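You operate a simulated robot arm through the tools that you are given. There is no shell and no other tool. Be economical: measure what you need, move in short steps, check, and stop when the job is done.

Carry out the task below with a simulated two-armed robot. There is one attempt and no reset: what you move stays moved.

JOB
Swap the short pole in the pole base for the tall one.
Fine: hold the base while you pull the short pole out, and stand it in the dabber cup. Push the tall pole home till it clicks, then hang the heart flag on its arm.

It is judged by the outcome, as a careful person would: the job done as asked, and still so three seconds after it is handed in. It fails if anything else is knocked over, pushed out of place, dropped, spilled or broken.

ROBOT AND FRAMES
Two 7-joint arms with three-finger grippers on one trunk, on a base that drives. Base frame: it is fixed to the floor where the robot stands at the start and does not move with it; the origin is under the middle of the robot, x ahead of it, y to its left, z up; the surface under the hand at the start is at about z = 880. Readings come in mm, rad, newtons and seconds.
The left shoulder is at the start at [50, 154, 979], the right one opposite. With the tool pointing down near the work surface each hand reaches from about 100 to 620 mm from the robot's upright axis, wherever it stands, measured 20 degrees to its own side. Places, roughly: base [500, 0, 900]; dabber cup [500, -400, 900]; heart flag (4x8x23 cm) [600, -200, 1000]; pole base (11x11x10 cm) [500, 0, 900]; tall pole arm [600, 100, 1200]. Payload 2.69 kg a hand.
The tool frame of a hand sits at the grasp point between the pads (the TCP): z along the fingers, y along the line on which they close. The tips reach 29 mm beyond it. Largest opening 120 mm; the body of the gripper starts 78 mm behind the TCP.
Orientation is that of the tool frame in the base frame, as a unit quaternion [x, y, z, w]. With the fingers straight down and closing along the base's y, the tool's x points along the base's -x, its y along +y and its z along -z.

CONTROLS
- The arms move only by the tool step_arm. It takes "left_motion", "right_motion" or both (then of equal length, played together; a hand with none holds still); each is a list of rows, each a list of 7 numbers: the shift along the tool's x, y, z in mm, then the turn, a rotation vector about the tool's x, y, z in rad, then the gripper command, from -1 (shut) to 1 (fully open), values between in proportion. In form: [[tx, ty, tz, ax, ay, az, fingers], ...]. A call has 1 to 10 rows; each row shifts and turns the commanded pose from where the row before left it, along the tool's axes as they then stand. A row lasts 0.2 s, in which the tool goes at most 50 mm and 0.15 rad; a call with a longer step from one row to the next is refused whole, and so is a gripper value outside its range. A pose out of reach is approached as far as the arm can. The call stops where the force on the tool passes 40 N (or 10 N more than at its start, if that is more) or the arm is blocked; 0.2 s more then pass. The fingers move at their own pace and stop on an object; they squeeze with about 42 N. The grip force told is the motor's: it shows also when the fingers shut on nothing. Time passes only in rows, and 0.2 s behind the last, so rows that do not move let the fingers close. The reply holds the time, the measured pose of the TCP, the force on the tool along the base axes, the opening and the grip force, in the units named above and with some noise, with the torque about the TCP (base axes, N m) and any sound that the robot's microphone picked up, and new pictures: "pictures" is both (left out), scene, wrist or none (wrist: the cameras of the hands that moved).
- Cameras (640 x 400 px; columns grow to the right, rows downward): "scene" is now at [158.5, -27.1, 1159.1]; the picture's right is [-0.28, -0.96, 0.00], its down [-0.19, 0.05, -0.98] and it looks along [0.94, -0.27, -0.20] (base axes); focal length 214 px, centre (320, 200). "left" rides on the left gripper at [63, 0, -104] in its tool frame; the picture's right is [0.00, 1.00, 0.00], its down [-0.83, 0.00, -0.56] and it looks along [-0.56, 0.00, 0.83] (tool axes); focal length 275 px, centre (320, 200). "right" rides on the right gripper at [63, 0, -104] in its tool frame; the picture's right is [0.00, 1.00, 0.00], its down [-0.83, 0.00, -0.56] and it looks along [-0.56, 0.00, 0.83] (tool axes); focal length 275 px, centre (320, 200). There is no depth. A picture from a camera that has moved, and an enlarged one, comes with that camera's place and axes in the base frame and with its lens. The place of the scene camera against the robot may be out by one fixed shift of up to 12 mm in any direction.
- lift_body(by): slides the trunk up (or, below 0, down) by that many mm; the arms and the scene camera ride with it, the base frame stays. It gives what a move gives, with no picture.
- base_move(legs): drives the robot by 1 to 6 legs, each [ahead, left, turn to the left] in mm, mm and rad, along the robot's own axes; the way and the turn of a leg run together, so that a leg with both is an arc; at most 1500 mm and 3.142 rad a leg. The arms and the cameras ride along, it lands a little off, and it stops where it bumps. It gives what a move gives, and a new picture of the scene camera.
- turn_head(pan, tilt): turns the head with the scene camera to pan (to the left, within 1.396 rad either way) and tilt (down, from -0.506 to 1.204), counted from straight ahead of the robot. It gives what a move gives, and a new picture of the scene camera.
- zoom(camera, box): a new picture of the part [left, top, right, bottom] of that camera's present view, enlarged. No time passes.
- sign_off(): hands the job in; it is judged then, once.

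Go step by step. Nothing tells you exact positions but the pictures and the camera data: compare them with the known pose of the tool, close in by small moves and look again before you grip or let go. The budget is 120 turns and 260 pictures, counting those below and the enlarged ones. Unless the task says otherwise, let go and move clear before handing in, and close with one line.

The tools are called after ">>>" as a command line: name --argument value ..., lists and objects as JSON in quotes. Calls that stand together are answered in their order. step_arm: Moves the arms, as the interface text tells. Its arguments: {"type":"object","properties":{"left_motion":{"type":"array"},"right_motion":{"type":"array"},"pictures":{"type":"string","enum":["both","scene","wrist","none"]}},"required":[]} The other tools are called the same way: lift_body (by) slides the trunk up or down; base_move (legs) drives the base; turn_head (pan, tilt) turns the head that bears the scene camera; zoom (camera, box) takes an enlarged picture of a part of a camera's view; sign_off () hands the job in.

At the start:

```text
clock: 0.0
left_tcp_pos: [389.3, 116.2, 1000.8]
left_tcp_rot: [0.0, 1.0, -0.001, 0.001]
left_ft_force: [-0.2, 0.8, 0.7]
left_torque: [0.0, -0.02, -0.01]
left_grip_width: 120.0
left_gripper_force: 0.1
right_tcp_pos: [369.8, -168.1, 1000.1]
right_tcp_rot: [0.0, 1.0, -0.001, 0.0]
right_ft_force: [-0.2, -0.3, 0.0]
right_torque: [-0.01, 0.0, -0.02]
right_grip_width: 120.1
right_gripper_force: 0.0
trunk travel left (down, up): [-350.0, 88.0]
robot x, y, heading: [2.3, 4.0, 0.001]
head pan, tilt: [-0.279, 0.199]
```

scene: 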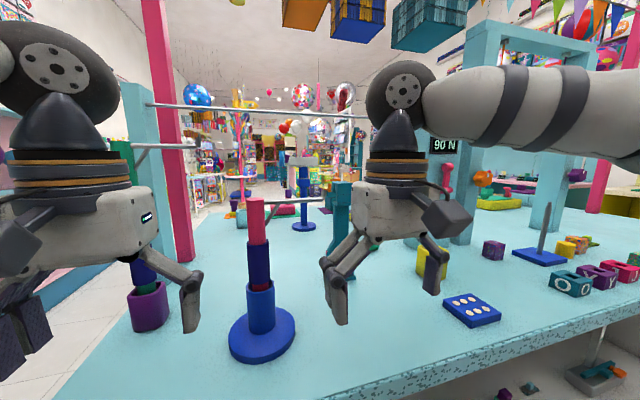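
right: 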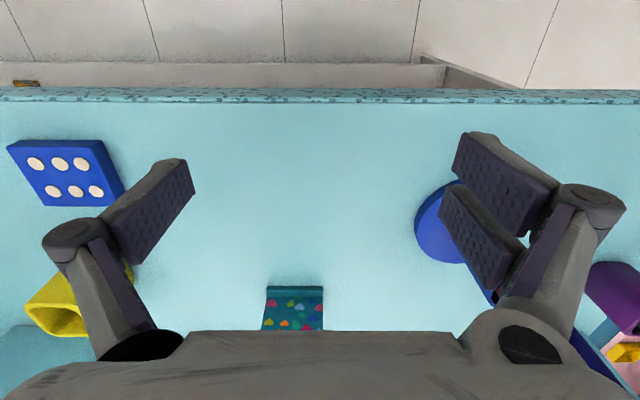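
left: 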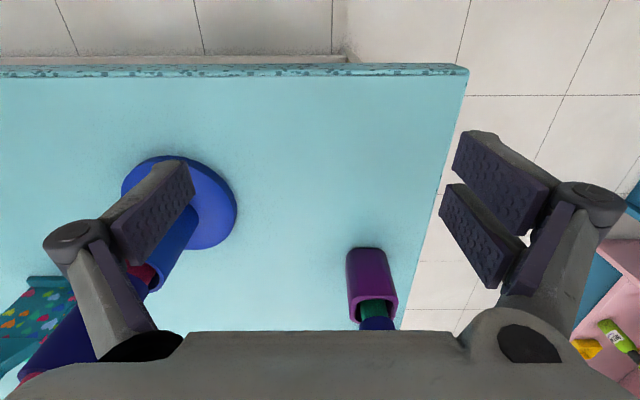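

I see a blue round base with a pink/navy pole in the middle, a purple holder at left with the tall pole probably, and the flag behind the right hand. I'll look closer before moving.

>>> zoom --camera "scene" --box '[100, 120, 340, 380]'

>>> zoom --camera "scene" --box '[320, 120, 640, 340]'

>>> turn_head --pan 0.3 --tilt 0.2

```text
1.54 times, centred on (220, 250) of scene
camera zoom: at [158.5, -27.1, 1159.1], right [-0.28, -0.96, 0.0], down [-0.19, 0.05, -0.98], along [0.94, -0.27, -0.2], focal length 330 px, centre (474, 123)
```

zoom: 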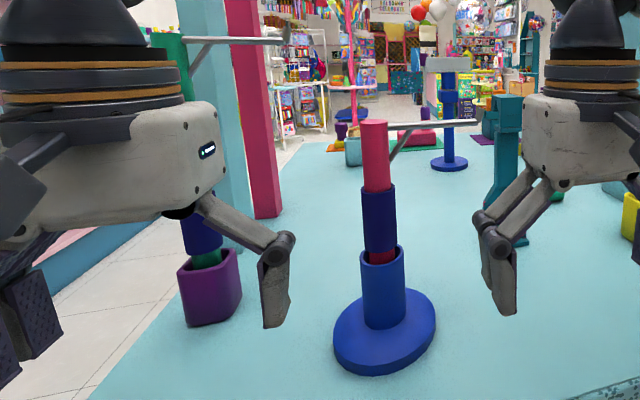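

```text
1.82 times, centred on (480, 230) of scene
camera zoom: at [158.5, -27.1, 1159.1], right [-0.28, -0.96, 0.0], down [-0.19, 0.05, -0.98], along [0.94, -0.27, -0.2], focal length 390 px, centre (29, 146)
```

zoom: 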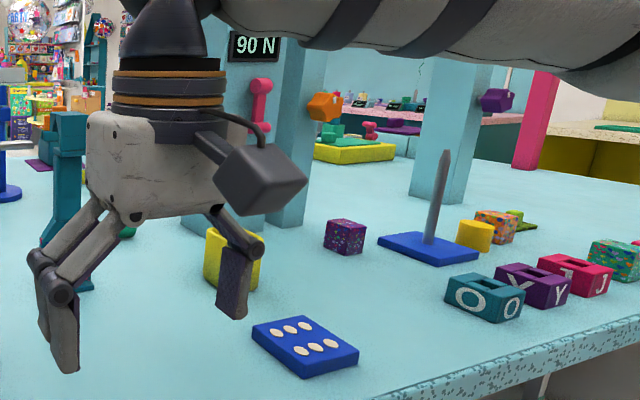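

```text
clock: 1.0
left_tcp_pos: [388.7, 115.5, 999.7]
left_tcp_rot: [0.0, 1.0, -0.001, 0.0]
left_ft_force: [0.2, 0.4, -0.1]
left_torque: [0.0, 0.0, 0.03]
left_grip_width: 120.1
left_gripper_force: 0.2
right_tcp_pos: [368.1, -169.1, 1000.3]
right_tcp_rot: [0.0, 1.0, 0.0, 0.001]
right_ft_force: [0.2, -0.6, -0.7]
right_torque: [0.02, 0.02, -0.02]
right_grip_width: 120.0
right_gripper_force: 0.0
trunk travel left (down, up): [-350.0, 88.0]
robot x, y, heading: [-0.5, 0.5, 0.003]
head pan, tilt: [0.3, 0.201]
camera scene: at [158.0, 26.1, 1158.9], right [0.29, -0.96, 0.0], down [-0.19, -0.06, -0.98], along [0.94, 0.29, -0.2], focal length 214 px, centre (320, 200)
```

scene: 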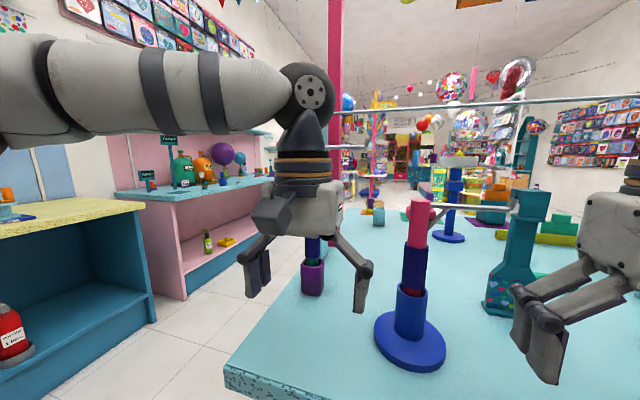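

The teal piece with hearts to the right of the base seems to be the flag. I'll zoom in on it, the base and the tall pole.

>>> zoom --camera "scene" --box '[360, 160, 600, 380]'

>>> zoom --camera "scene" --box '[240, 100, 400, 320]'

>>> zoom --camera "right" --box '[180, 200, 480, 400]'

```text
1.82 times, centred on (480, 270) of scene
camera zoom: at [158.0, 26.1, 1158.9], right [0.29, -0.96, 0.0], down [-0.19, -0.06, -0.98], along [0.94, 0.29, -0.2], focal length 390 px, centre (29, 73)
```

zoom: 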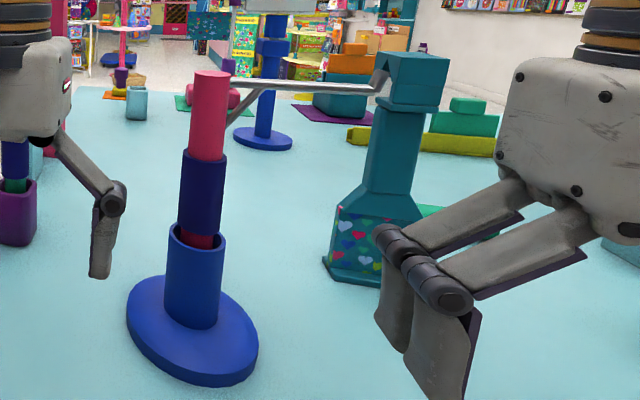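

```text
1.82 times, centred on (320, 210) of scene
camera zoom: at [158.0, 26.1, 1158.9], right [0.29, -0.96, 0.0], down [-0.19, -0.06, -0.98], along [0.94, 0.29, -0.2], focal length 390 px, centre (320, 182)
```

zoom: 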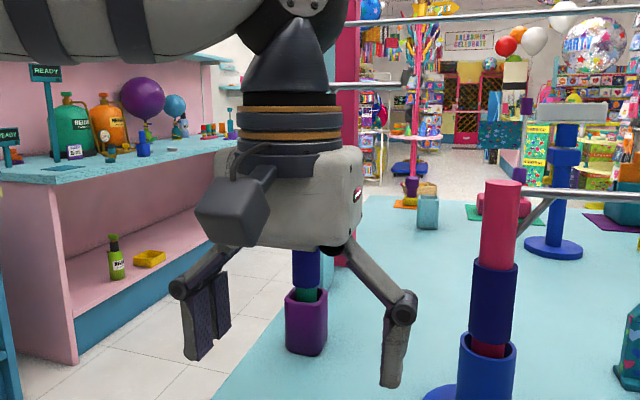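

```text
2.00 times, centred on (330, 300) of right
camera zoom: at [306.0, -169.0, 1103.7], right [0.0, 1.0, 0.0], down [0.83, 0.0, 0.56], along [0.56, 0.0, -0.83], focal length 551 px, centre (300, 0)
```

zoom: 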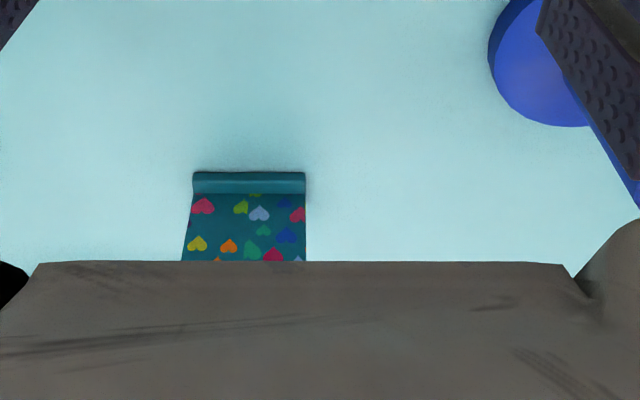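

Hands block the view, so I'll move both outwards and back to get a clear look.

>>> step_arm --left_motion '[[20, 45, -10, 0, 0, 0, 1], [20, 45, -10, 0, 0, 0, 1], [20, 45, -10, 0, 0, 0, 1], [20, 45, -10, 0, 0, 0, 1], [20, 45, -10, 0, 0, 0, 1]]' --right_motion '[[20, -45, -10, 0, 0, 0, 1], [20, -45, -10, 0, 0, 0, 1], [20, -45, -10, 0, 0, 0, 1], [20, -45, -10, 0, 0, 0, 1], [20, -45, -10, 0, 0, 0, 1]]' --pictures "none"

>>> turn_head --pan 0.0 --tilt 0.3

>>> zoom --camera "scene" --box '[160, 60, 400, 280]'

>>> zoom --camera "scene" --box '[320, 60, 560, 280]'

```text
refused: row 1 steps farther than a row can; nothing moved
```

```text
clock: 1.8
left_tcp_pos: [388.9, 115.3, 1000.3]
left_tcp_rot: [-0.001, 1.0, 0.0, 0.0]
left_ft_force: [0.3, 0.7, 0.7]
left_torque: [-0.01, -0.01, -0.01]
left_grip_width: 120.1
left_gripper_force: 0.1
right_tcp_pos: [369.2, -167.8, 1000.3]
right_tcp_rot: [0.0, 1.0, 0.0, -0.001]
right_ft_force: [-0.4, 0.6, -0.4]
right_torque: [-0.03, -0.02, -0.01]
right_grip_width: 120.1
right_gripper_force: 0.0
trunk travel left (down, up): [-350.0, 88.0]
robot x, y, heading: [-1.3, 0.1, -0.006]
head pan, tilt: [0.0, 0.3]
camera scene: at [162.3, -1.3, 1149.6], right [0.0, -1.0, 0.0], down [-0.3, 0.0, -0.96], along [0.96, 0.0, -0.3], focal length 214 px, centre (320, 200)
```

scene: 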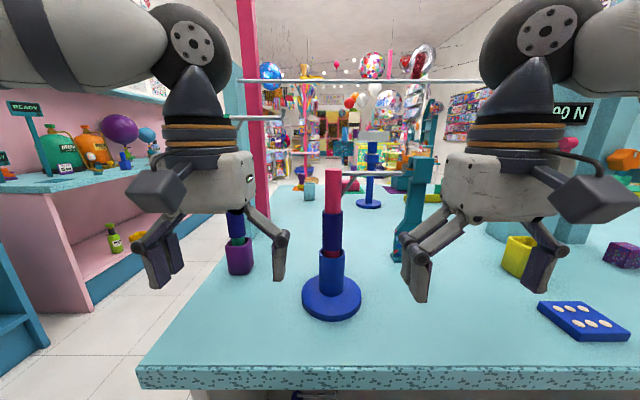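

```text
1.82 times, centred on (280, 170) of scene
camera zoom: at [162.3, -1.3, 1149.6], right [0.0, -1.0, 0.0], down [-0.3, 0.0, -0.96], along [0.96, 0.0, -0.3], focal length 390 px, centre (393, 254)
```

zoom: 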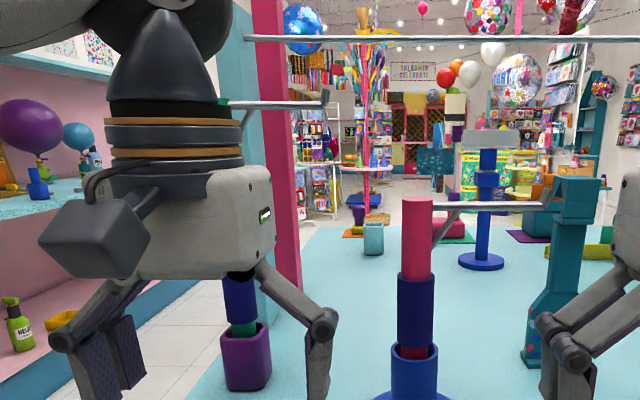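

```text
1.82 times, centred on (440, 170) of scene
camera zoom: at [162.3, -1.3, 1149.6], right [0.0, -1.0, 0.0], down [-0.3, 0.0, -0.96], along [0.96, 0.0, -0.3], focal length 390 px, centre (102, 254)
```

zoom: 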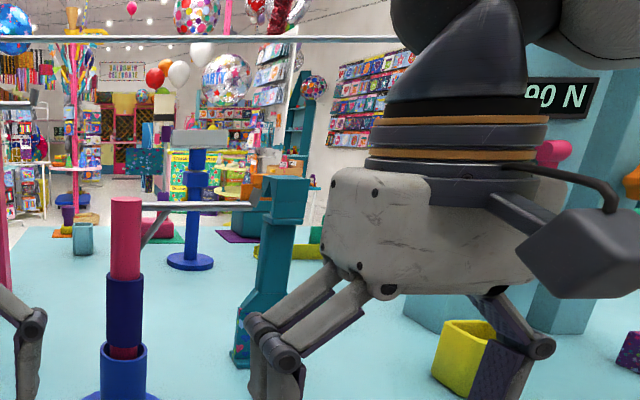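

The yellow cup on the right should be the dabber cup, and the purple holder holds the tall pole. I'll retry moving the hands out with smaller steps.

>>> step_arm --left_motion '[[20, 40, -10, 0, 0, 0, 1], [20, 40, -10, 0, 0, 0, 1], [20, 40, -10, 0, 0, 0, 1], [20, 40, -10, 0, 0, 0, 1], [20, 40, -10, 0, 0, 0, 1]]' --right_motion '[[20, -40, -10, 0, 0, 0, 1], [20, -40, -10, 0, 0, 0, 1], [20, -40, -10, 0, 0, 0, 1], [20, -40, -10, 0, 0, 0, 1], [20, -40, -10, 0, 0, 0, 1]]' --pictures "scene"

>>> zoom --camera "scene" --box '[160, 100, 320, 300]'

>>> zoom --camera "scene" --box '[290, 140, 450, 340]'

>>> zoom --camera "scene" --box '[440, 180, 640, 340]'

```text
clock: 3.0
left_tcp_pos: [308.0, 288.8, 1016.2]
left_tcp_rot: [0.001, 1.0, 0.0, 0.001]
left_ft_force: [0.4, -0.6, -0.6]
left_torque: [-0.01, 0.0, -0.02]
left_grip_width: 119.9
left_gripper_force: 0.1
left hand out of reach, approached as far as the arm can: row 4, 5
right_tcp_pos: [309.1, -318.1, 991.8]
right_tcp_rot: [0.0, 1.0, 0.0, 0.0]
right_ft_force: [0.0, 0.0, 0.1]
right_torque: [0.01, 0.02, 0.03]
right_grip_width: 119.9
right_gripper_force: 0.0
right hand out of reach, approached as far as the arm can: row 3, 4, 5
trunk travel left (down, up): [-350.0, 88.0]
robot x, y, heading: [3.2, -3.6, 0.001]
head pan, tilt: [0.0, 0.3]
camera scene: at [162.2, -1.4, 1149.6], right [0.0, -1.0, 0.0], down [-0.3, 0.0, -0.96], along [0.96, 0.0, -0.3], focal length 214 px, centre (320, 200)
```

scene: 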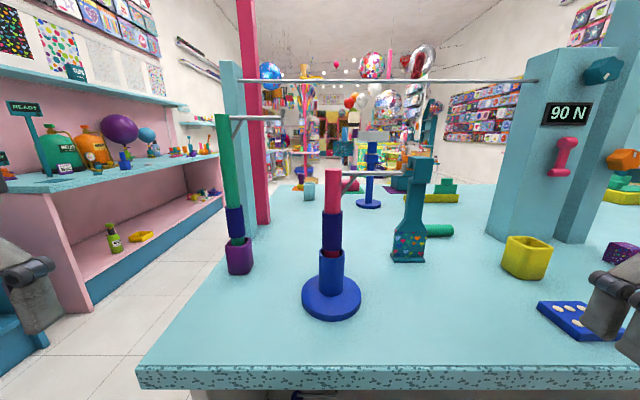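

```text
2.00 times, centred on (240, 200) of scene
camera zoom: at [162.2, -1.4, 1149.6], right [0.0, -1.0, 0.0], down [-0.3, 0.0, -0.96], along [0.96, 0.0, -0.3], focal length 429 px, centre (480, 200)
```

zoom: 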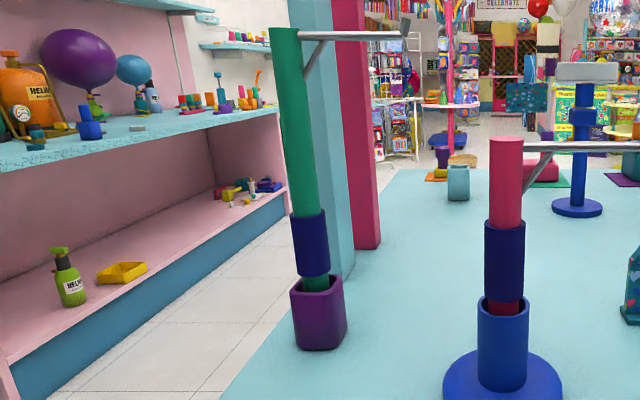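

```text
2.00 times, centred on (370, 240) of scene
camera zoom: at [162.2, -1.4, 1149.6], right [0.0, -1.0, 0.0], down [-0.3, 0.0, -0.96], along [0.96, 0.0, -0.3], focal length 429 px, centre (220, 120)
```

zoom: 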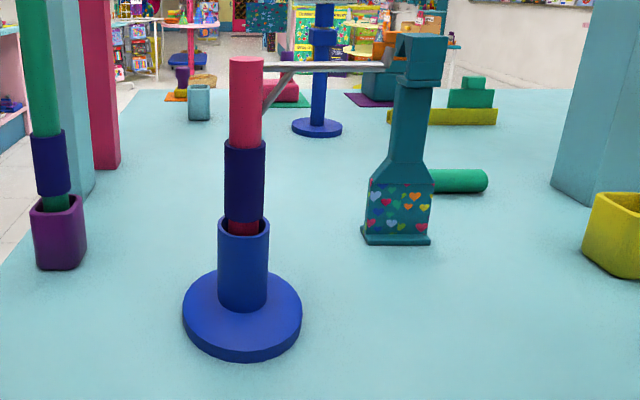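

```text
2.50 times, centred on (540, 260) of scene
camera zoom: at [162.2, -1.4, 1149.6], right [0.0, -1.0, 0.0], down [-0.3, 0.0, -0.96], along [0.96, 0.0, -0.3], focal length 536 px, centre (-230, 50)
```

zoom: 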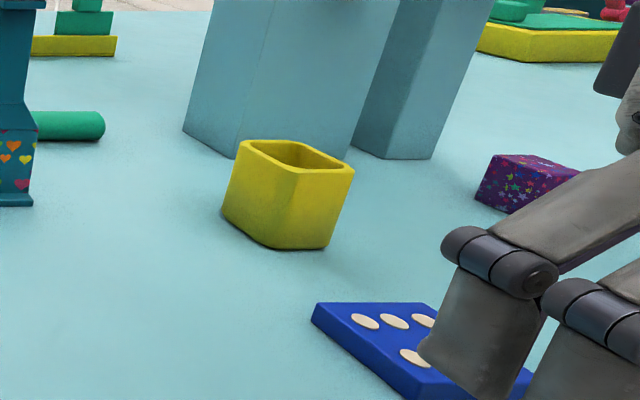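

The base is near (452, -19), the tall pole in the purple holder near (539, 163), the flag standing near (571, -197), and the yellow cup near (533, -413). I'll raise the trunk, turn the left hand to 45° yaw and pitch to hold the base tube, and turn the right hand so it closes along x.

>>> lift_body --by 80

>>> step_arm --left_motion '[[0, 0, 0, 0, 0, 0.131, 1], [0, 0, 0, 0, 0, 0.131, 1], [0, 0, 0, 0, 0, 0.131, 1], [0, 0, 0, 0, 0, 0.131, 1], [0, 0, 0, 0, 0, 0.131, 1], [0, 0, 0, 0, 0, 0.131, 1], [0, 0, 0, 0, -0.131, 0, 1], [0, 0, 0, 0, -0.131, 0, 1], [0, 0, 0, 0, -0.131, 0, 1], [0, 0, 0, 0, -0.131, 0, 1]]' --pictures "none"

>>> step_arm --left_motion '[[0, 0, 0, 0, -0.131, 0, 1], [0, 0, 0, 0, -0.131, 0, 1]]' --pictures "both"

```text
clock: 4.2
left_tcp_pos: [307.3, 288.1, 1096.1]
left_tcp_rot: [-0.001, 1.0, 0.0, -0.001]
left_ft_force: [0.4, 0.2, -1.3]
left_torque: [-0.01, 0.03, -0.04]
left_grip_width: 119.8
left_gripper_force: 0.1
right_tcp_pos: [308.0, -318.9, 1069.9]
right_tcp_rot: [0.0, 1.0, 0.0, 0.0]
right_ft_force: [-0.5, -0.4, -1.0]
right_torque: [0.0, 0.04, 0.02]
right_grip_width: 119.8
right_gripper_force: 0.2
trunk travel left (down, up): [-430.0, 8.0]
robot x, y, heading: [2.7, -0.3, -0.001]
head pan, tilt: [0.0, 0.3]
```

```text
clock: 6.4
left_tcp_pos: [307.6, 289.1, 1095.5]
left_tcp_rot: [0.37, 0.891, -0.1, 0.241]
left_ft_force: [-0.3, 0.5, -1.0]
left_torque: [-0.01, -0.02, 0.01]
left_grip_width: 120.0
left_gripper_force: 0.0
right_tcp_pos: [307.4, -317.3, 1070.2]
right_tcp_rot: [0.0, 1.0, 0.0, 0.0]
right_ft_force: [-0.4, 0.7, 0.1]
right_torque: [0.01, -0.03, 0.02]
right_grip_width: 120.2
right_gripper_force: 0.1
trunk travel left (down, up): [-430.0, 8.0]
robot x, y, heading: [0.6, 1.0, -0.002]
head pan, tilt: [0.0, 0.3]
```

```text
clock: 7.0
left_tcp_pos: [306.5, 288.3, 1095.8]
left_tcp_rot: [0.354, 0.853, -0.148, 0.355]
left_ft_force: [0.1, -0.4, 0.4]
left_torque: [0.03, 0.0, -0.06]
left_grip_width: 119.8
left_gripper_force: 0.1
right_tcp_pos: [308.4, -317.4, 1071.1]
right_tcp_rot: [-0.001, 1.0, 0.0, 0.001]
right_ft_force: [0.9, -0.7, 0.5]
right_torque: [0.02, -0.01, 0.0]
right_grip_width: 119.9
right_gripper_force: 0.1
trunk travel left (down, up): [-430.0, 8.0]
robot x, y, heading: [0.4, -2.2, 0.001]
head pan, tilt: [0.0, 0.3]
camera scene: at [97.7, -1.3, 1243.0], right [0.0, -1.0, 0.0], down [-0.3, 0.0, -0.96], along [0.96, 0.0, -0.3], focal length 214 px, centre (320, 200)
camera left: at [223.8, 371.5, 1125.0], right [0.71, 0.7, 0.0], down [0.13, -0.14, 0.98], along [0.69, -0.7, -0.19], focal length 275 px, centre (320, 200)
```

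scene: 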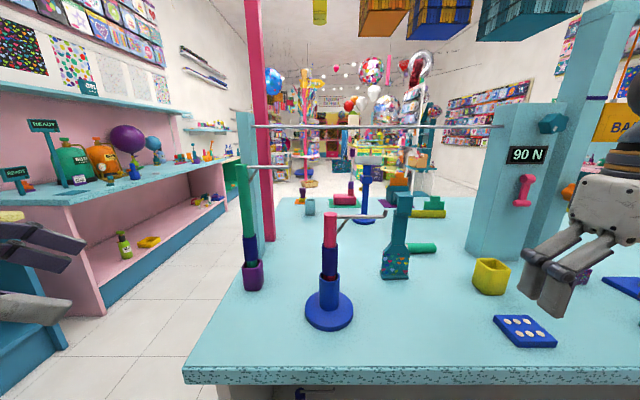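
left: 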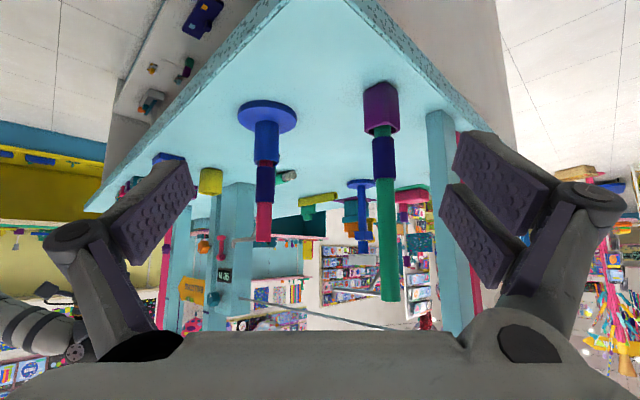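

The wrist camera puts the base axis near (466, -4), more reliable than the scene camera. I'll move the left hand to a pre-grasp in front-left of the tube.

>>> step_arm --left_motion '[[-19.3, -15.7, 34.3, 0, 0, 0, 1], [-19.3, -15.7, 34.3, 0, 0, 0, 1], [-19.3, -15.7, 34.3, 0, 0, 0, 1], [-19.3, -15.7, 34.3, 0, 0, 0, 1], [-19.3, -15.7, 34.3, 0, 0, 0, 1], [-19.3, -15.7, 34.3, 0, 0, 0, 1]]' --pictures "both"

```text
clock: 8.4
left_tcp_pos: [400.3, 59.7, 1033.1]
left_tcp_rot: [0.353, 0.854, -0.146, 0.354]
left_ft_force: [-0.1, 0.8, -0.9]
left_torque: [0.02, 0.01, -0.02]
left_grip_width: 119.9
left_gripper_force: 0.0
right_tcp_pos: [308.1, -320.0, 1070.2]
right_tcp_rot: [0.0, 1.0, 0.001, 0.0]
right_ft_force: [0.4, 0.2, -0.5]
right_torque: [0.0, 0.01, 0.01]
right_grip_width: 120.0
right_gripper_force: 0.0
trunk travel left (down, up): [-430.0, 8.0]
robot x, y, heading: [0.6, -0.9, 0.001]
head pan, tilt: [0.0, 0.3]
camera scene: at [98.1, -2.6, 1243.0], right [0.0, -1.0, 0.0], down [-0.3, 0.0, -0.96], along [0.96, 0.0, -0.3], focal length 214 px, centre (320, 200)
camera left: at [317.0, 142.2, 1061.6], right [0.71, 0.7, 0.0], down [0.13, -0.14, 0.98], along [0.69, -0.7, -0.19], focal length 275 px, centre (320, 200)
```

scene: 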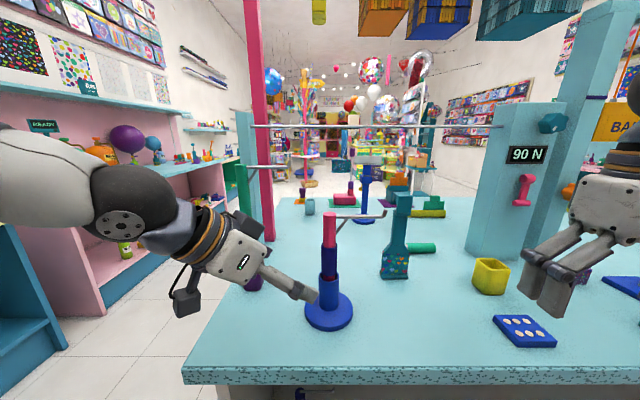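
left: 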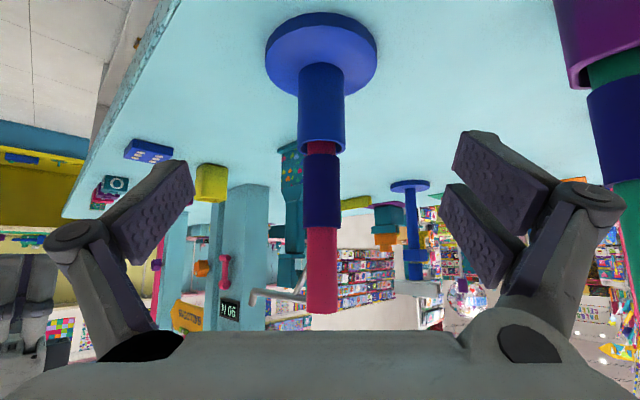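

The tube is centred in the hand's plane, axis near (470, -11). I'll advance along the fingers to it.

>>> step_arm --left_motion '[[-1, 0, 34, 0, 0, 0, 1], [-1, 0, 34, 0, 0, 0, 1], [-1, 0, 34, 0, 0, 0, 1], [-1, 0, 30, 0, 0, 0, 1]]' --pictures "both"

>>> zoom --camera "scene" --box '[220, 200, 420, 340]'

```text
clock: 9.4
left_tcp_pos: [466.8, -9.2, 941.7]
left_tcp_rot: [0.354, 0.853, -0.147, 0.354]
left_ft_force: [1.1, 0.2, -0.1]
left_torque: [0.03, -0.02, 0.01]
left_grip_width: 120.1
left_gripper_force: 0.0
right_tcp_pos: [307.4, -319.4, 1069.6]
right_tcp_rot: [0.001, 1.0, 0.0, 0.001]
right_ft_force: [0.2, 1.1, 0.0]
right_torque: [0.0, 0.04, 0.0]
right_grip_width: 120.4
right_gripper_force: 0.0
trunk travel left (down, up): [-430.0, 8.0]
robot x, y, heading: [1.5, 3.2, -0.009]
head pan, tilt: [0.0, 0.3]
camera scene: at [98.3, -1.6, 1242.9], right [0.0, -1.0, 0.0], down [-0.3, 0.0, -0.96], along [0.96, 0.0, -0.3], focal length 214 px, centre (320, 200)
camera left: at [384.8, 73.9, 970.3], right [0.71, 0.7, 0.0], down [0.13, -0.14, 0.98], along [0.69, -0.7, -0.19], focal length 275 px, centre (320, 200)
```

scene: 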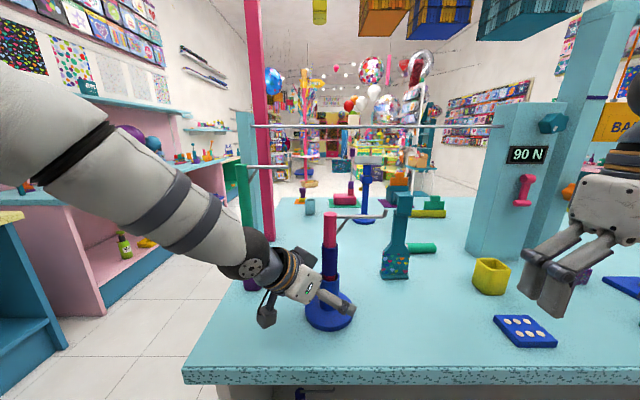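
left: 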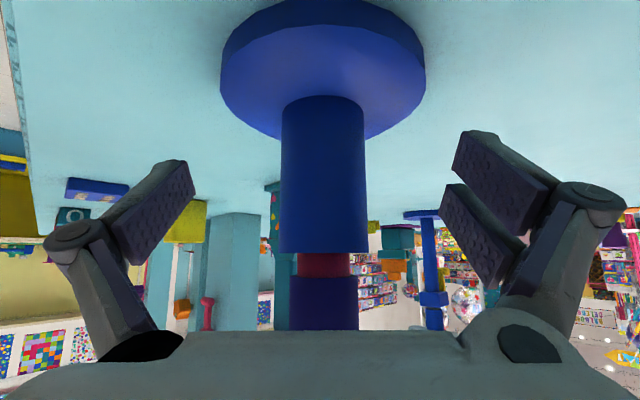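

```text
2.86 times, centred on (320, 270) of scene
camera zoom: at [98.3, -1.6, 1242.9], right [0.0, -1.0, 0.0], down [-0.3, 0.0, -0.96], along [0.96, 0.0, -0.3], focal length 613 px, centre (320, 0)
```

zoom: 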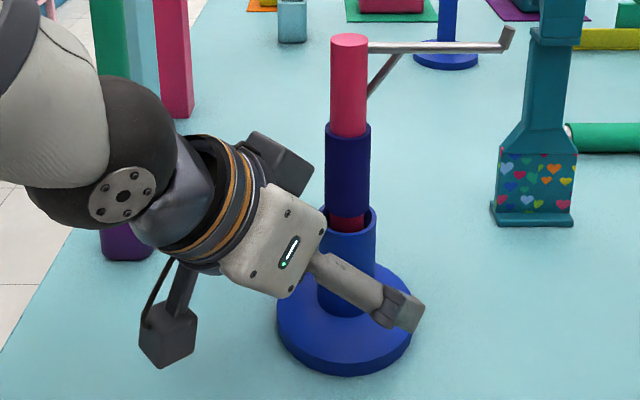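

The tube sits between the fingers, nearly centred. I'll shift 1 mm and close.

>>> step_arm --left_motion '[[-1, 1, 2, 0, 0, 0, 1], [0, 0, 0, 0, 0, 0, 0], [0, 0, 0, 0, 0, 0, -0.3], [0, 0, 0, 0, 0, 0, -1], [0, 0, 0, 0, 0, 0, -1], [0, 0, 0, 0, 0, 0, -1]]' --pictures "wrist"

```text
clock: 10.8
left_tcp_pos: [470.1, -9.0, 941.7]
left_tcp_rot: [0.354, 0.853, -0.147, 0.354]
left_ft_force: [0.6, -0.4, 0.9]
left_torque: [-0.14, 0.23, 0.07]
left_grip_width: 43.5
left_gripper_force: 42.0
right_tcp_pos: [309.0, -318.0, 1070.9]
right_tcp_rot: [0.001, 1.0, 0.0, 0.0]
right_ft_force: [-0.1, -0.3, 0.3]
right_torque: [-0.01, 0.02, 0.0]
right_grip_width: 119.9
right_gripper_force: 0.0
trunk travel left (down, up): [-430.0, 8.0]
robot x, y, heading: [-2.5, -0.0, 0.003]
head pan, tilt: [0.0, 0.3]
camera left: at [387.3, 73.9, 970.6], right [0.71, 0.7, 0.0], down [0.13, -0.14, 0.98], along [0.69, -0.7, -0.19], focal length 275 px, centre (320, 200)
```

left: 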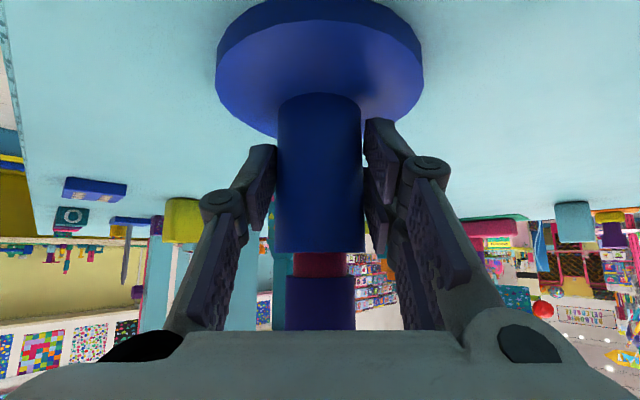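

The base is held (43.5 mm). Now I turn the right hand a quarter turn while raising it.

>>> step_arm --right_motion '[[0, 0, -11, 0, 0, -0.131, 1], [0, 0, -11, 0, 0, -0.131, 1], [0, 0, -11, 0, 0, -0.131, 1], [0, 0, -11, 0, 0, -0.131, 1], [0, 0, -11, 0, 0, -0.131, 1], [0, 0, -11, 0, 0, -0.131, 1], [0, 0, -11, 0, 0, -0.131, 1], [0, 0, -11, 0, 0, -0.131, 1], [0, 0, -11, 0, 0, -0.131, 1], [0, 0, -11, 0, 0, -0.131, 1]]' --left_motion '[[0, 0, 0, 0, 0, 0, -1], [0, 0, 0, 0, 0, 0, -1], [0, 0, 0, 0, 0, 0, -1], [0, 0, 0, 0, 0, 0, -1], [0, 0, 0, 0, 0, 0, -1], [0, 0, 0, 0, 0, 0, -1], [0, 0, 0, 0, 0, 0, -1], [0, 0, 0, 0, 0, 0, -1], [0, 0, 0, 0, 0, 0, -1], [0, 0, 0, 0, 0, 0, -1]]' --pictures "none"

>>> step_arm --right_motion '[[0, 0, 0, 0, 0, -0.131, 1], [0, 0, 0, 0, 0, -0.13, 1]]' --pictures "both"

```text
clock: 13.0
left_tcp_pos: [470.3, -9.1, 941.8]
left_tcp_rot: [0.355, 0.852, -0.148, 0.355]
left_ft_force: [0.7, 1.8, 1.7]
left_torque: [-0.19, 0.23, -0.02]
left_grip_width: 43.7
left_gripper_force: 42.2
right_tcp_pos: [230.7, -190.3, 1105.8]
right_tcp_rot: [-0.61, 0.793, 0.0, 0.0]
right_ft_force: [0.0, -0.2, 0.5]
right_torque: [0.01, -0.03, 0.01]
right_grip_width: 120.1
right_gripper_force: 0.2
right hand out of reach, approached as far as the arm can: row 5, 6, 7, 8, 9, 10
trunk travel left (down, up): [-430.0, 8.0]
robot x, y, heading: [-1.6, -2.8, -0.004]
head pan, tilt: [0.0, 0.3]
```

```text
clock: 13.6
left_tcp_pos: [469.7, -9.3, 942.3]
left_tcp_rot: [0.354, 0.853, -0.147, 0.354]
left_ft_force: [-0.4, -0.2, 0.8]
left_torque: [-0.18, 0.23, -0.02]
left_grip_width: 43.4
left_gripper_force: 42.2
right_tcp_pos: [202.8, -163.3, 1090.5]
right_tcp_rot: [0.708, -0.706, 0.0, 0.001]
right_ft_force: [-1.1, 0.3, 0.3]
right_torque: [0.05, -0.02, -0.01]
right_grip_width: 120.1
right_gripper_force: 0.0
right hand out of reach, approached as far as the arm can: row 1, 2
trunk travel left (down, up): [-430.0, 8.0]
robot x, y, heading: [2.0, -2.3, -0.0]
head pan, tilt: [0.0, 0.3]
camera scene: at [97.7, -1.4, 1243.0], right [0.0, -1.0, 0.0], down [-0.3, 0.0, -0.96], along [0.96, 0.0, -0.3], focal length 214 px, centre (320, 200)
camera right: at [202.3, -226.4, 1192.4], right [-1.0, -0.01, 0.0], down [0.0, 0.83, 0.56], along [0.0, 0.56, -0.83], focal length 275 px, centre (320, 200)
```

scene: 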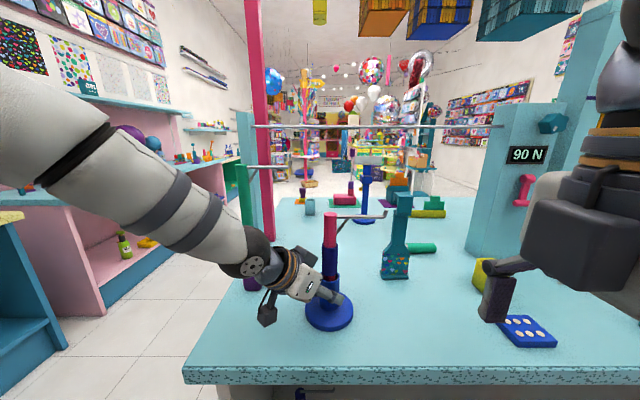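
right: 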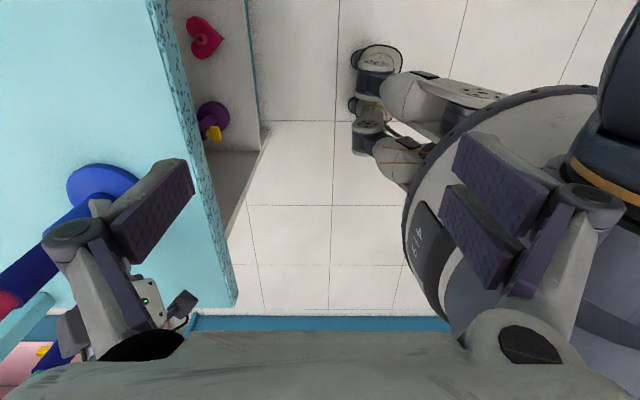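

At that height the quarter-turn is out of reach, so I'll instead come at the short pole from front-right (45° yaw, ~20° below horizontal) at the navy sleeve, under its arm. First I undo half the yaw.

>>> step_arm --right_motion '[[0, 0, 0, 0, 0, 0.131, 1], [0, 0, 0, 0, 0, 0.131, 1], [0, 0, 0, 0, 0, 0.131, 1], [0, 0, 0, 0, 0, 0.131, 1], [0, 0, 0, 0, 0, 0.131, 1], [0, 0, 0, 0, 0, 0.131, 1]]' --pictures "none"

```text
clock: 15.0
left_tcp_pos: [469.7, -7.7, 941.4]
left_tcp_rot: [0.354, 0.853, -0.147, 0.355]
left_ft_force: [0.2, -0.3, 1.0]
left_torque: [-0.14, 0.22, 0.1]
left_grip_width: 43.4
left_gripper_force: 42.0
right_tcp_pos: [201.7, -164.1, 1088.8]
right_tcp_rot: [-0.381, 0.924, 0.0, 0.0]
right_ft_force: [-0.2, -0.8, 0.7]
right_torque: [-0.01, 0.0, 0.01]
right_grip_width: 120.1
right_gripper_force: 0.0
trunk travel left (down, up): [-430.0, 8.0]
robot x, y, heading: [1.6, -0.5, -0.002]
head pan, tilt: [0.0, 0.3]
```

>>> step_arm --right_motion '[[-5.6, -39.6, 0, 0, 0, 0, 1], [-5.6, -39.6, 0, 0, 0, 0, 1], [-5.6, -39.6, 0, 0, 0, 0, 1], [-5.6, -39.6, 0, 0, 0, 0, 1], [0, 0, 0, 0, -0.1358, 0, 1], [0, 0, 0, 0, -0.1358, 0, 1], [0, 0, 0, 0, -0.1358, 0, 1], [0, 0, 0, 0, -0.1358, 0, 1], [0, 0, 0, 0, -0.1358, 0, 1], [0, 0, 0, 0, -0.1358, 0, 1]]' --pictures "none"

>>> step_arm --right_motion '[[0, 0, 0, 0, -0.1358, 0, 1], [0, 0, 0, 0, -0.1358, 0, 1], [0, 0, 0, 0, -0.1358, 0, 1]]' --pictures "both"

```text
clock: 17.2
left_tcp_pos: [468.5, -9.5, 940.5]
left_tcp_rot: [0.354, 0.853, -0.146, 0.354]
left_ft_force: [-2.1, 0.7, 0.7]
left_torque: [-0.21, 0.17, 0.02]
left_grip_width: 43.2
left_gripper_force: 42.4
right_tcp_pos: [324.8, -247.4, 1093.3]
right_tcp_rot: [-0.355, 0.861, 0.138, 0.337]
right_ft_force: [0.6, -0.1, 0.9]
right_torque: [0.0, 0.01, 0.0]
right_grip_width: 120.0
right_gripper_force: 0.0
right hand out of reach, approached as far as the arm can: row 9, 10
trunk travel left (down, up): [-430.0, 8.0]
robot x, y, heading: [1.1, 1.2, 0.005]
head pan, tilt: [0.0, 0.3]
```

```text
clock: 18.0
left_tcp_pos: [470.5, -8.8, 941.5]
left_tcp_rot: [0.355, 0.853, -0.148, 0.354]
left_ft_force: [-1.3, -0.6, 0.1]
left_torque: [-0.15, 0.18, 0.01]
left_grip_width: 43.3
left_gripper_force: 41.6
right_tcp_pos: [324.2, -247.8, 1092.9]
right_tcp_rot: [-0.354, 0.861, 0.139, 0.337]
right_ft_force: [0.0, -0.2, 0.0]
right_torque: [0.0, -0.01, 0.02]
right_grip_width: 120.1
right_gripper_force: 0.0
right hand out of reach, approached as far as the arm can: row 1, 2, 3
trunk travel left (down, up): [-430.0, 8.0]
robot x, y, heading: [2.5, 1.0, 0.003]
head pan, tilt: [0.0, 0.3]
camera scene: at [97.6, -1.4, 1243.0], right [0.0, -1.0, 0.0], down [-0.3, 0.0, -0.96], along [0.96, 0.0, -0.3], focal length 214 px, centre (320, 200)
camera right: at [241.2, -330.0, 1126.3], right [-0.71, 0.71, 0.0], down [0.16, 0.17, 0.97], along [0.69, 0.69, -0.23], focal length 275 px, centre (320, 200)
```

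scene: 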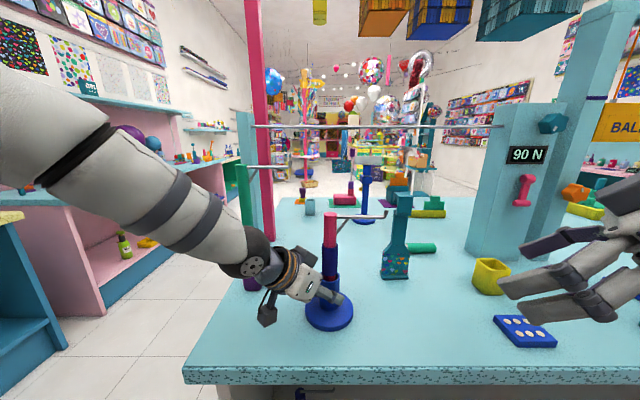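
right: 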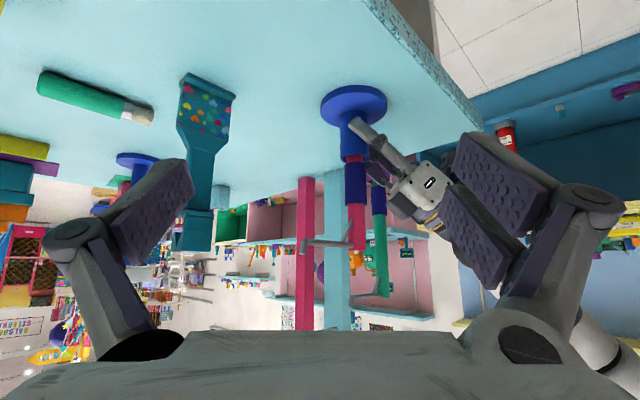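

Triangulating both wrist cameras puts the pole axis at about (479.5, -18.5). The pitch stalled near 43° because the hand is close in; I'll advance toward a pre-grasp point and check.

>>> step_arm --right_motion '[[-19.5, 10.5, 28.2, 0, 0, 0, 1], [-19.5, 10.5, 28.2, 0, 0, 0, 1], [-19.5, 10.5, 28.2, 0, 0, 0, 1], [-19.5, 10.5, 28.2, 0, 0, 0, 1]]' --pictures "none"

```text
clock: 19.0
left_tcp_pos: [470.3, -9.1, 941.3]
left_tcp_rot: [0.354, 0.853, -0.147, 0.354]
left_ft_force: [0.1, 1.1, -0.1]
left_torque: [-0.11, 0.21, -0.04]
left_grip_width: 43.2
left_gripper_force: 41.8
right_tcp_pos: [390.5, -124.5, 1062.6]
right_tcp_rot: [-0.354, 0.862, 0.138, 0.337]
right_ft_force: [-1.0, 0.0, 0.7]
right_torque: [-0.03, 0.01, 0.02]
right_grip_width: 120.0
right_gripper_force: 0.1
trunk travel left (down, up): [-430.0, 8.0]
robot x, y, heading: [0.3, -1.8, 0.001]
head pan, tilt: [0.0, 0.3]
```

>>> step_arm --right_motion '[[0, 0, 0, 0, -0.134, 0, 1], [0, 0, 0, 0, -0.134, 0, 1], [0, 0, 0, 0, -0.134, 0, 1]]' --pictures "both"

```text
clock: 19.8
left_tcp_pos: [470.1, -8.8, 940.3]
left_tcp_rot: [0.354, 0.853, -0.147, 0.354]
left_ft_force: [-0.3, 0.4, -0.2]
left_torque: [-0.13, 0.22, 0.03]
left_grip_width: 43.2
left_gripper_force: 42.1
right_tcp_pos: [390.0, -124.8, 1062.3]
right_tcp_rot: [-0.318, 0.777, 0.205, 0.503]
right_ft_force: [0.8, 0.4, 0.0]
right_torque: [-0.02, -0.01, 0.01]
right_grip_width: 120.1
right_gripper_force: 0.1
trunk travel left (down, up): [-430.0, 8.0]
robot x, y, heading: [1.3, -5.7, -0.001]
head pan, tilt: [0.0, 0.3]
camera scene: at [97.8, -1.4, 1243.0], right [0.0, -1.0, 0.0], down [-0.3, 0.0, -0.96], along [0.96, 0.0, -0.3], focal length 214 px, centre (320, 200)
camera right: at [304.6, -209.4, 1047.3], right [-0.71, 0.71, 0.0], down [-0.12, -0.11, 0.99], along [0.7, 0.7, 0.17], focal length 275 px, centre (320, 200)
```

scene: 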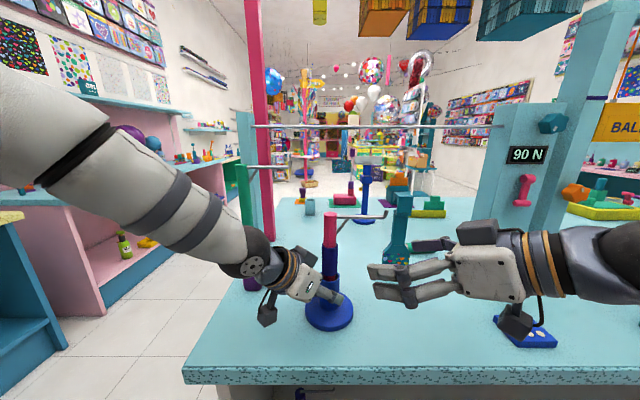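
right: 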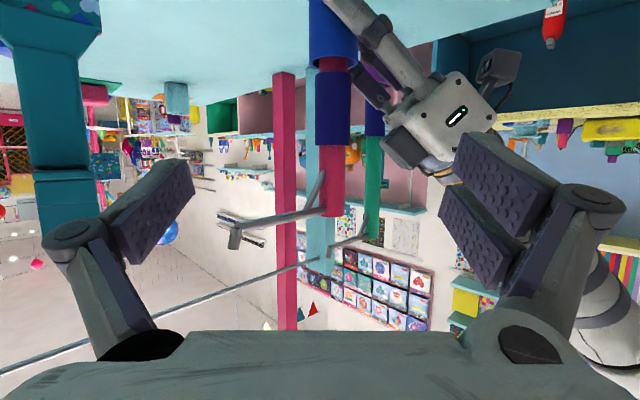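

The hand is now at ~20° pitch, lined up within ~12 mm sideways. I'll advance most of the way and look.

>>> step_arm --right_motion '[[-2.2, 6, 35.5, 0, 0, 0, 1], [-2.2, 6.2, 35.5, 0, 0, 0, 1], [-2.2, 0, 25, 0, 0, 0, 1]]' --pictures "both"

>>> zoom --camera "scene" --box '[240, 190, 480, 340]'

```text
clock: 20.6
left_tcp_pos: [471.1, -6.7, 942.5]
left_tcp_rot: [0.352, 0.854, -0.146, 0.354]
left_ft_force: [16.5, 9.7, -2.0]
left_torque: [-0.87, 0.77, -0.56]
left_grip_width: 43.3
left_gripper_force: 41.9
right_tcp_pos: [445.1, -50.1, 1031.3]
right_tcp_rot: [-0.321, 0.776, 0.208, 0.501]
right_ft_force: [-14.8, -8.6, 7.0]
right_torque: [0.33, 0.36, 1.04]
right_grip_width: 121.3
right_gripper_force: 0.3
trunk travel left (down, up): [-430.0, 8.0]
robot x, y, heading: [-1.2, -1.3, -0.003]
head pan, tilt: [0.0, 0.3]
camera scene: at [97.9, -1.0, 1243.0], right [0.0, -1.0, 0.0], down [-0.3, 0.0, -0.96], along [0.96, 0.0, -0.3], focal length 214 px, centre (320, 200)
camera right: at [359.4, -135.8, 1016.3], right [-0.71, 0.71, 0.0], down [-0.12, -0.12, 0.99], along [0.7, 0.7, 0.17], focal length 275 px, centre (320, 200)
```

scene: 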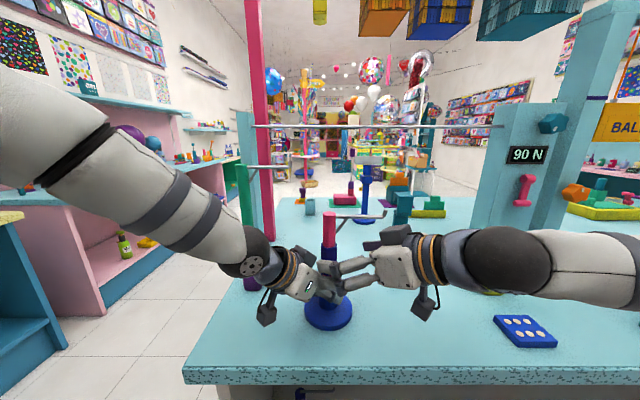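
right: 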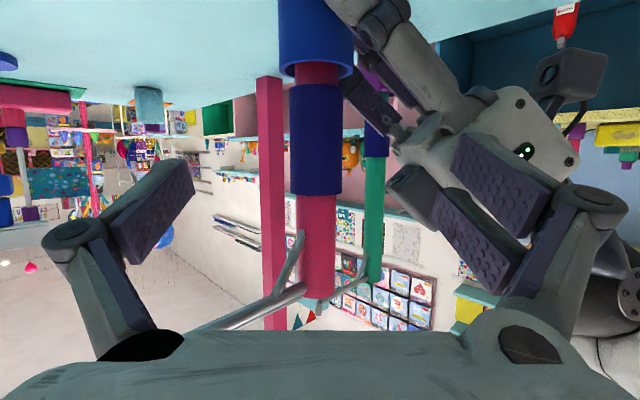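

```text
2.67 times, centred on (360, 265) of scene
camera zoom: at [97.9, -1.0, 1243.0], right [0.0, -1.0, 0.0], down [-0.3, 0.0, -0.96], along [0.96, 0.0, -0.3], focal length 572 px, centre (213, 27)
```

zoom: 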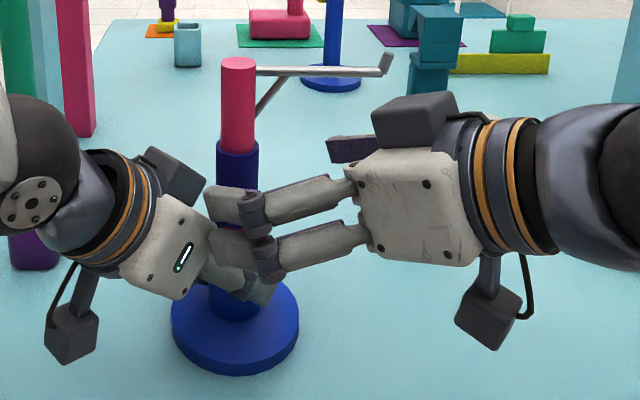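

The open right finger touched the left gripper's body (about 17 N); nothing shifted. I'll back off, narrow the opening, and come in slightly higher.

>>> step_arm --right_motion '[[-2, 0, -30, 0, 0, 0, 1], [0, 0, -25, 0, 0, 0, 0], [0, 0, 0, 0, 0, 0, 0]]' --pictures "wrist"

```text
clock: 21.4
left_tcp_pos: [470.7, -9.7, 942.0]
left_tcp_rot: [0.354, 0.853, -0.147, 0.354]
left_ft_force: [-0.7, 0.0, 0.5]
left_torque: [-0.27, 0.11, -0.13]
left_grip_width: 42.9
left_gripper_force: 42.2
right_tcp_pos: [410.4, -85.5, 1054.9]
right_tcp_rot: [-0.32, 0.777, 0.206, 0.501]
right_ft_force: [-0.6, -1.2, 0.1]
right_torque: [-0.02, -0.02, 0.01]
right_grip_width: 59.9
right_gripper_force: 0.0
trunk travel left (down, up): [-430.0, 8.0]
robot x, y, heading: [-1.6, 3.6, -0.0]
head pan, tilt: [0.0, 0.3]
camera right: at [324.5, -170.7, 1039.2], right [-0.71, 0.71, 0.0], down [-0.12, -0.11, 0.99], along [0.7, 0.7, 0.16], focal length 275 px, centre (320, 200)
```

right: 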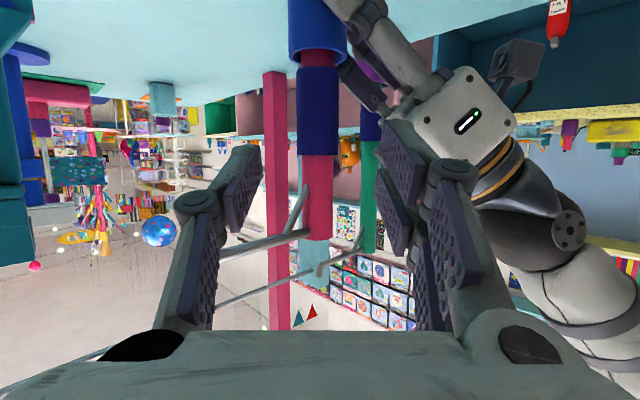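

>>> step_arm --right_motion '[[-3, -0.5, 33, 0, 0, 0, 0], [-3, -0.5, 33, 0, 0, 0, 0], [-3, -0.5, 32, 0, 0, 0, 0]]' --pictures "both"

>>> zoom --camera "scene" --box '[240, 190, 480, 340]'

```text
clock: 22.2
left_tcp_pos: [470.7, -9.8, 942.1]
left_tcp_rot: [0.353, 0.853, -0.147, 0.355]
left_ft_force: [-0.5, 5.6, 0.2]
left_torque: [-0.55, -0.26, 0.01]
left_grip_width: 43.1
left_gripper_force: 42.4
right_tcp_pos: [477.6, -22.6, 1023.4]
right_tcp_rot: [-0.318, 0.777, 0.206, 0.503]
right_ft_force: [2.9, -3.2, 3.0]
right_torque: [0.13, 0.13, 0.01]
right_grip_width: 57.4
right_gripper_force: 0.0
trunk travel left (down, up): [-430.0, 8.0]
robot x, y, heading: [-2.8, 1.9, 0.002]
head pan, tilt: [0.0, 0.3]
camera scene: at [97.9, -1.1, 1243.1], right [0.0, -1.0, 0.0], down [-0.3, 0.0, -0.96], along [0.96, 0.0, -0.3], focal length 214 px, centre (320, 200)
camera right: at [392.0, -107.6, 1007.3], right [-0.7, 0.71, 0.0], down [-0.12, -0.11, 0.99], along [0.7, 0.69, 0.17], focal length 275 px, centre (320, 200)
```

scene: 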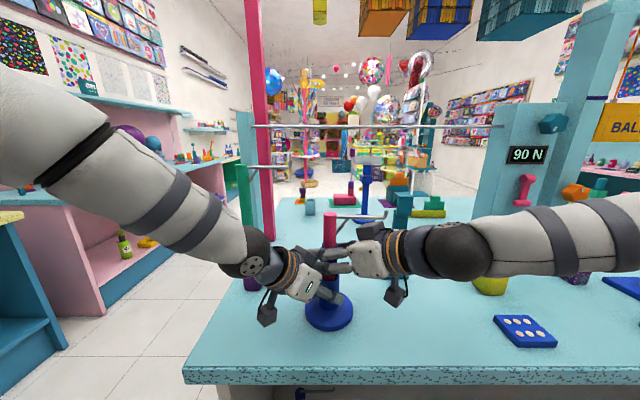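
right: 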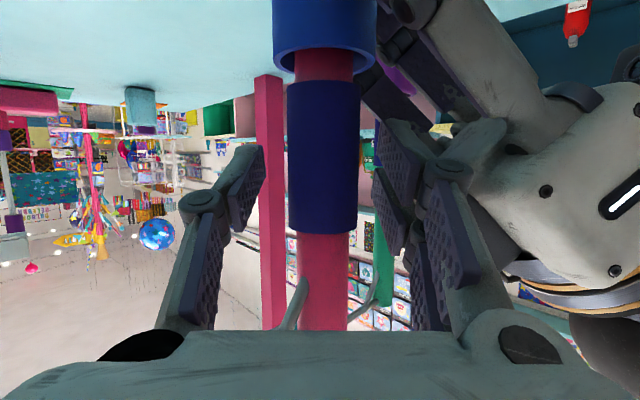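

```text
2.67 times, centred on (360, 265) of scene
camera zoom: at [97.9, -1.1, 1243.1], right [0.0, -1.0, 0.0], down [-0.3, 0.0, -0.96], along [0.96, 0.0, -0.3], focal length 572 px, centre (213, 27)
```

zoom: 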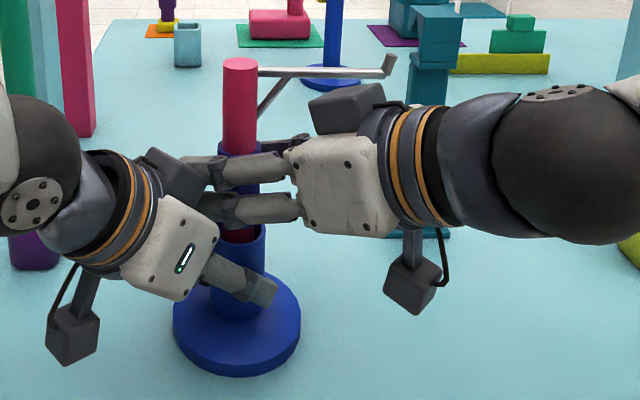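

Light brush between hands (~4 N), but the pole is centred between the right fingers. Closing on the navy sleeve.

>>> step_arm --right_motion '[[0, 1, 0, 0, 0, 0, -0.3], [0, 0, 0, 0, 0, 0, -1], [0, 0, 0, 0, 0, 0, -1], [0, 0, 0, 0, 0, 0, -1]]' --pictures "wrist"

```text
clock: 23.2
left_tcp_pos: [469.9, -9.1, 940.1]
left_tcp_rot: [0.354, 0.853, -0.148, 0.355]
left_ft_force: [-0.7, -1.2, 0.0]
left_torque: [-0.02, 0.22, 0.0]
left_grip_width: 42.7
left_gripper_force: 42.3
right_tcp_pos: [475.8, -21.8, 1021.6]
right_tcp_rot: [-0.319, 0.777, 0.206, 0.502]
right_ft_force: [0.3, 0.8, -0.2]
right_torque: [0.0, -0.01, 0.02]
right_grip_width: 29.3
right_gripper_force: 42.0
trunk travel left (down, up): [-430.0, 8.0]
robot x, y, heading: [2.0, 3.6, -0.002]
head pan, tilt: [0.0, 0.3]
heard: snap
camera right: at [390.3, -106.8, 1006.8], right [-0.71, 0.71, 0.0], down [-0.12, -0.11, 0.99], along [0.7, 0.7, 0.16], focal length 275 px, centre (320, 200)
```

right: 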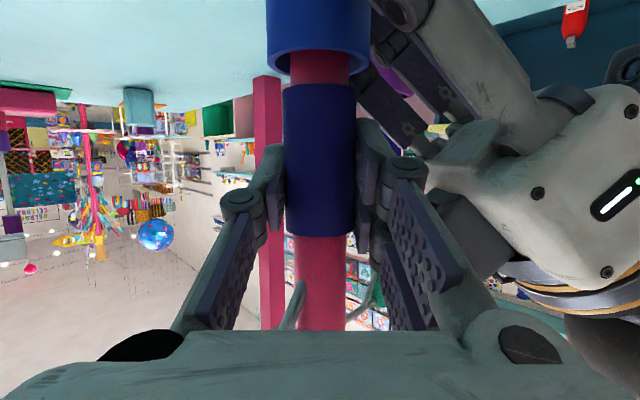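

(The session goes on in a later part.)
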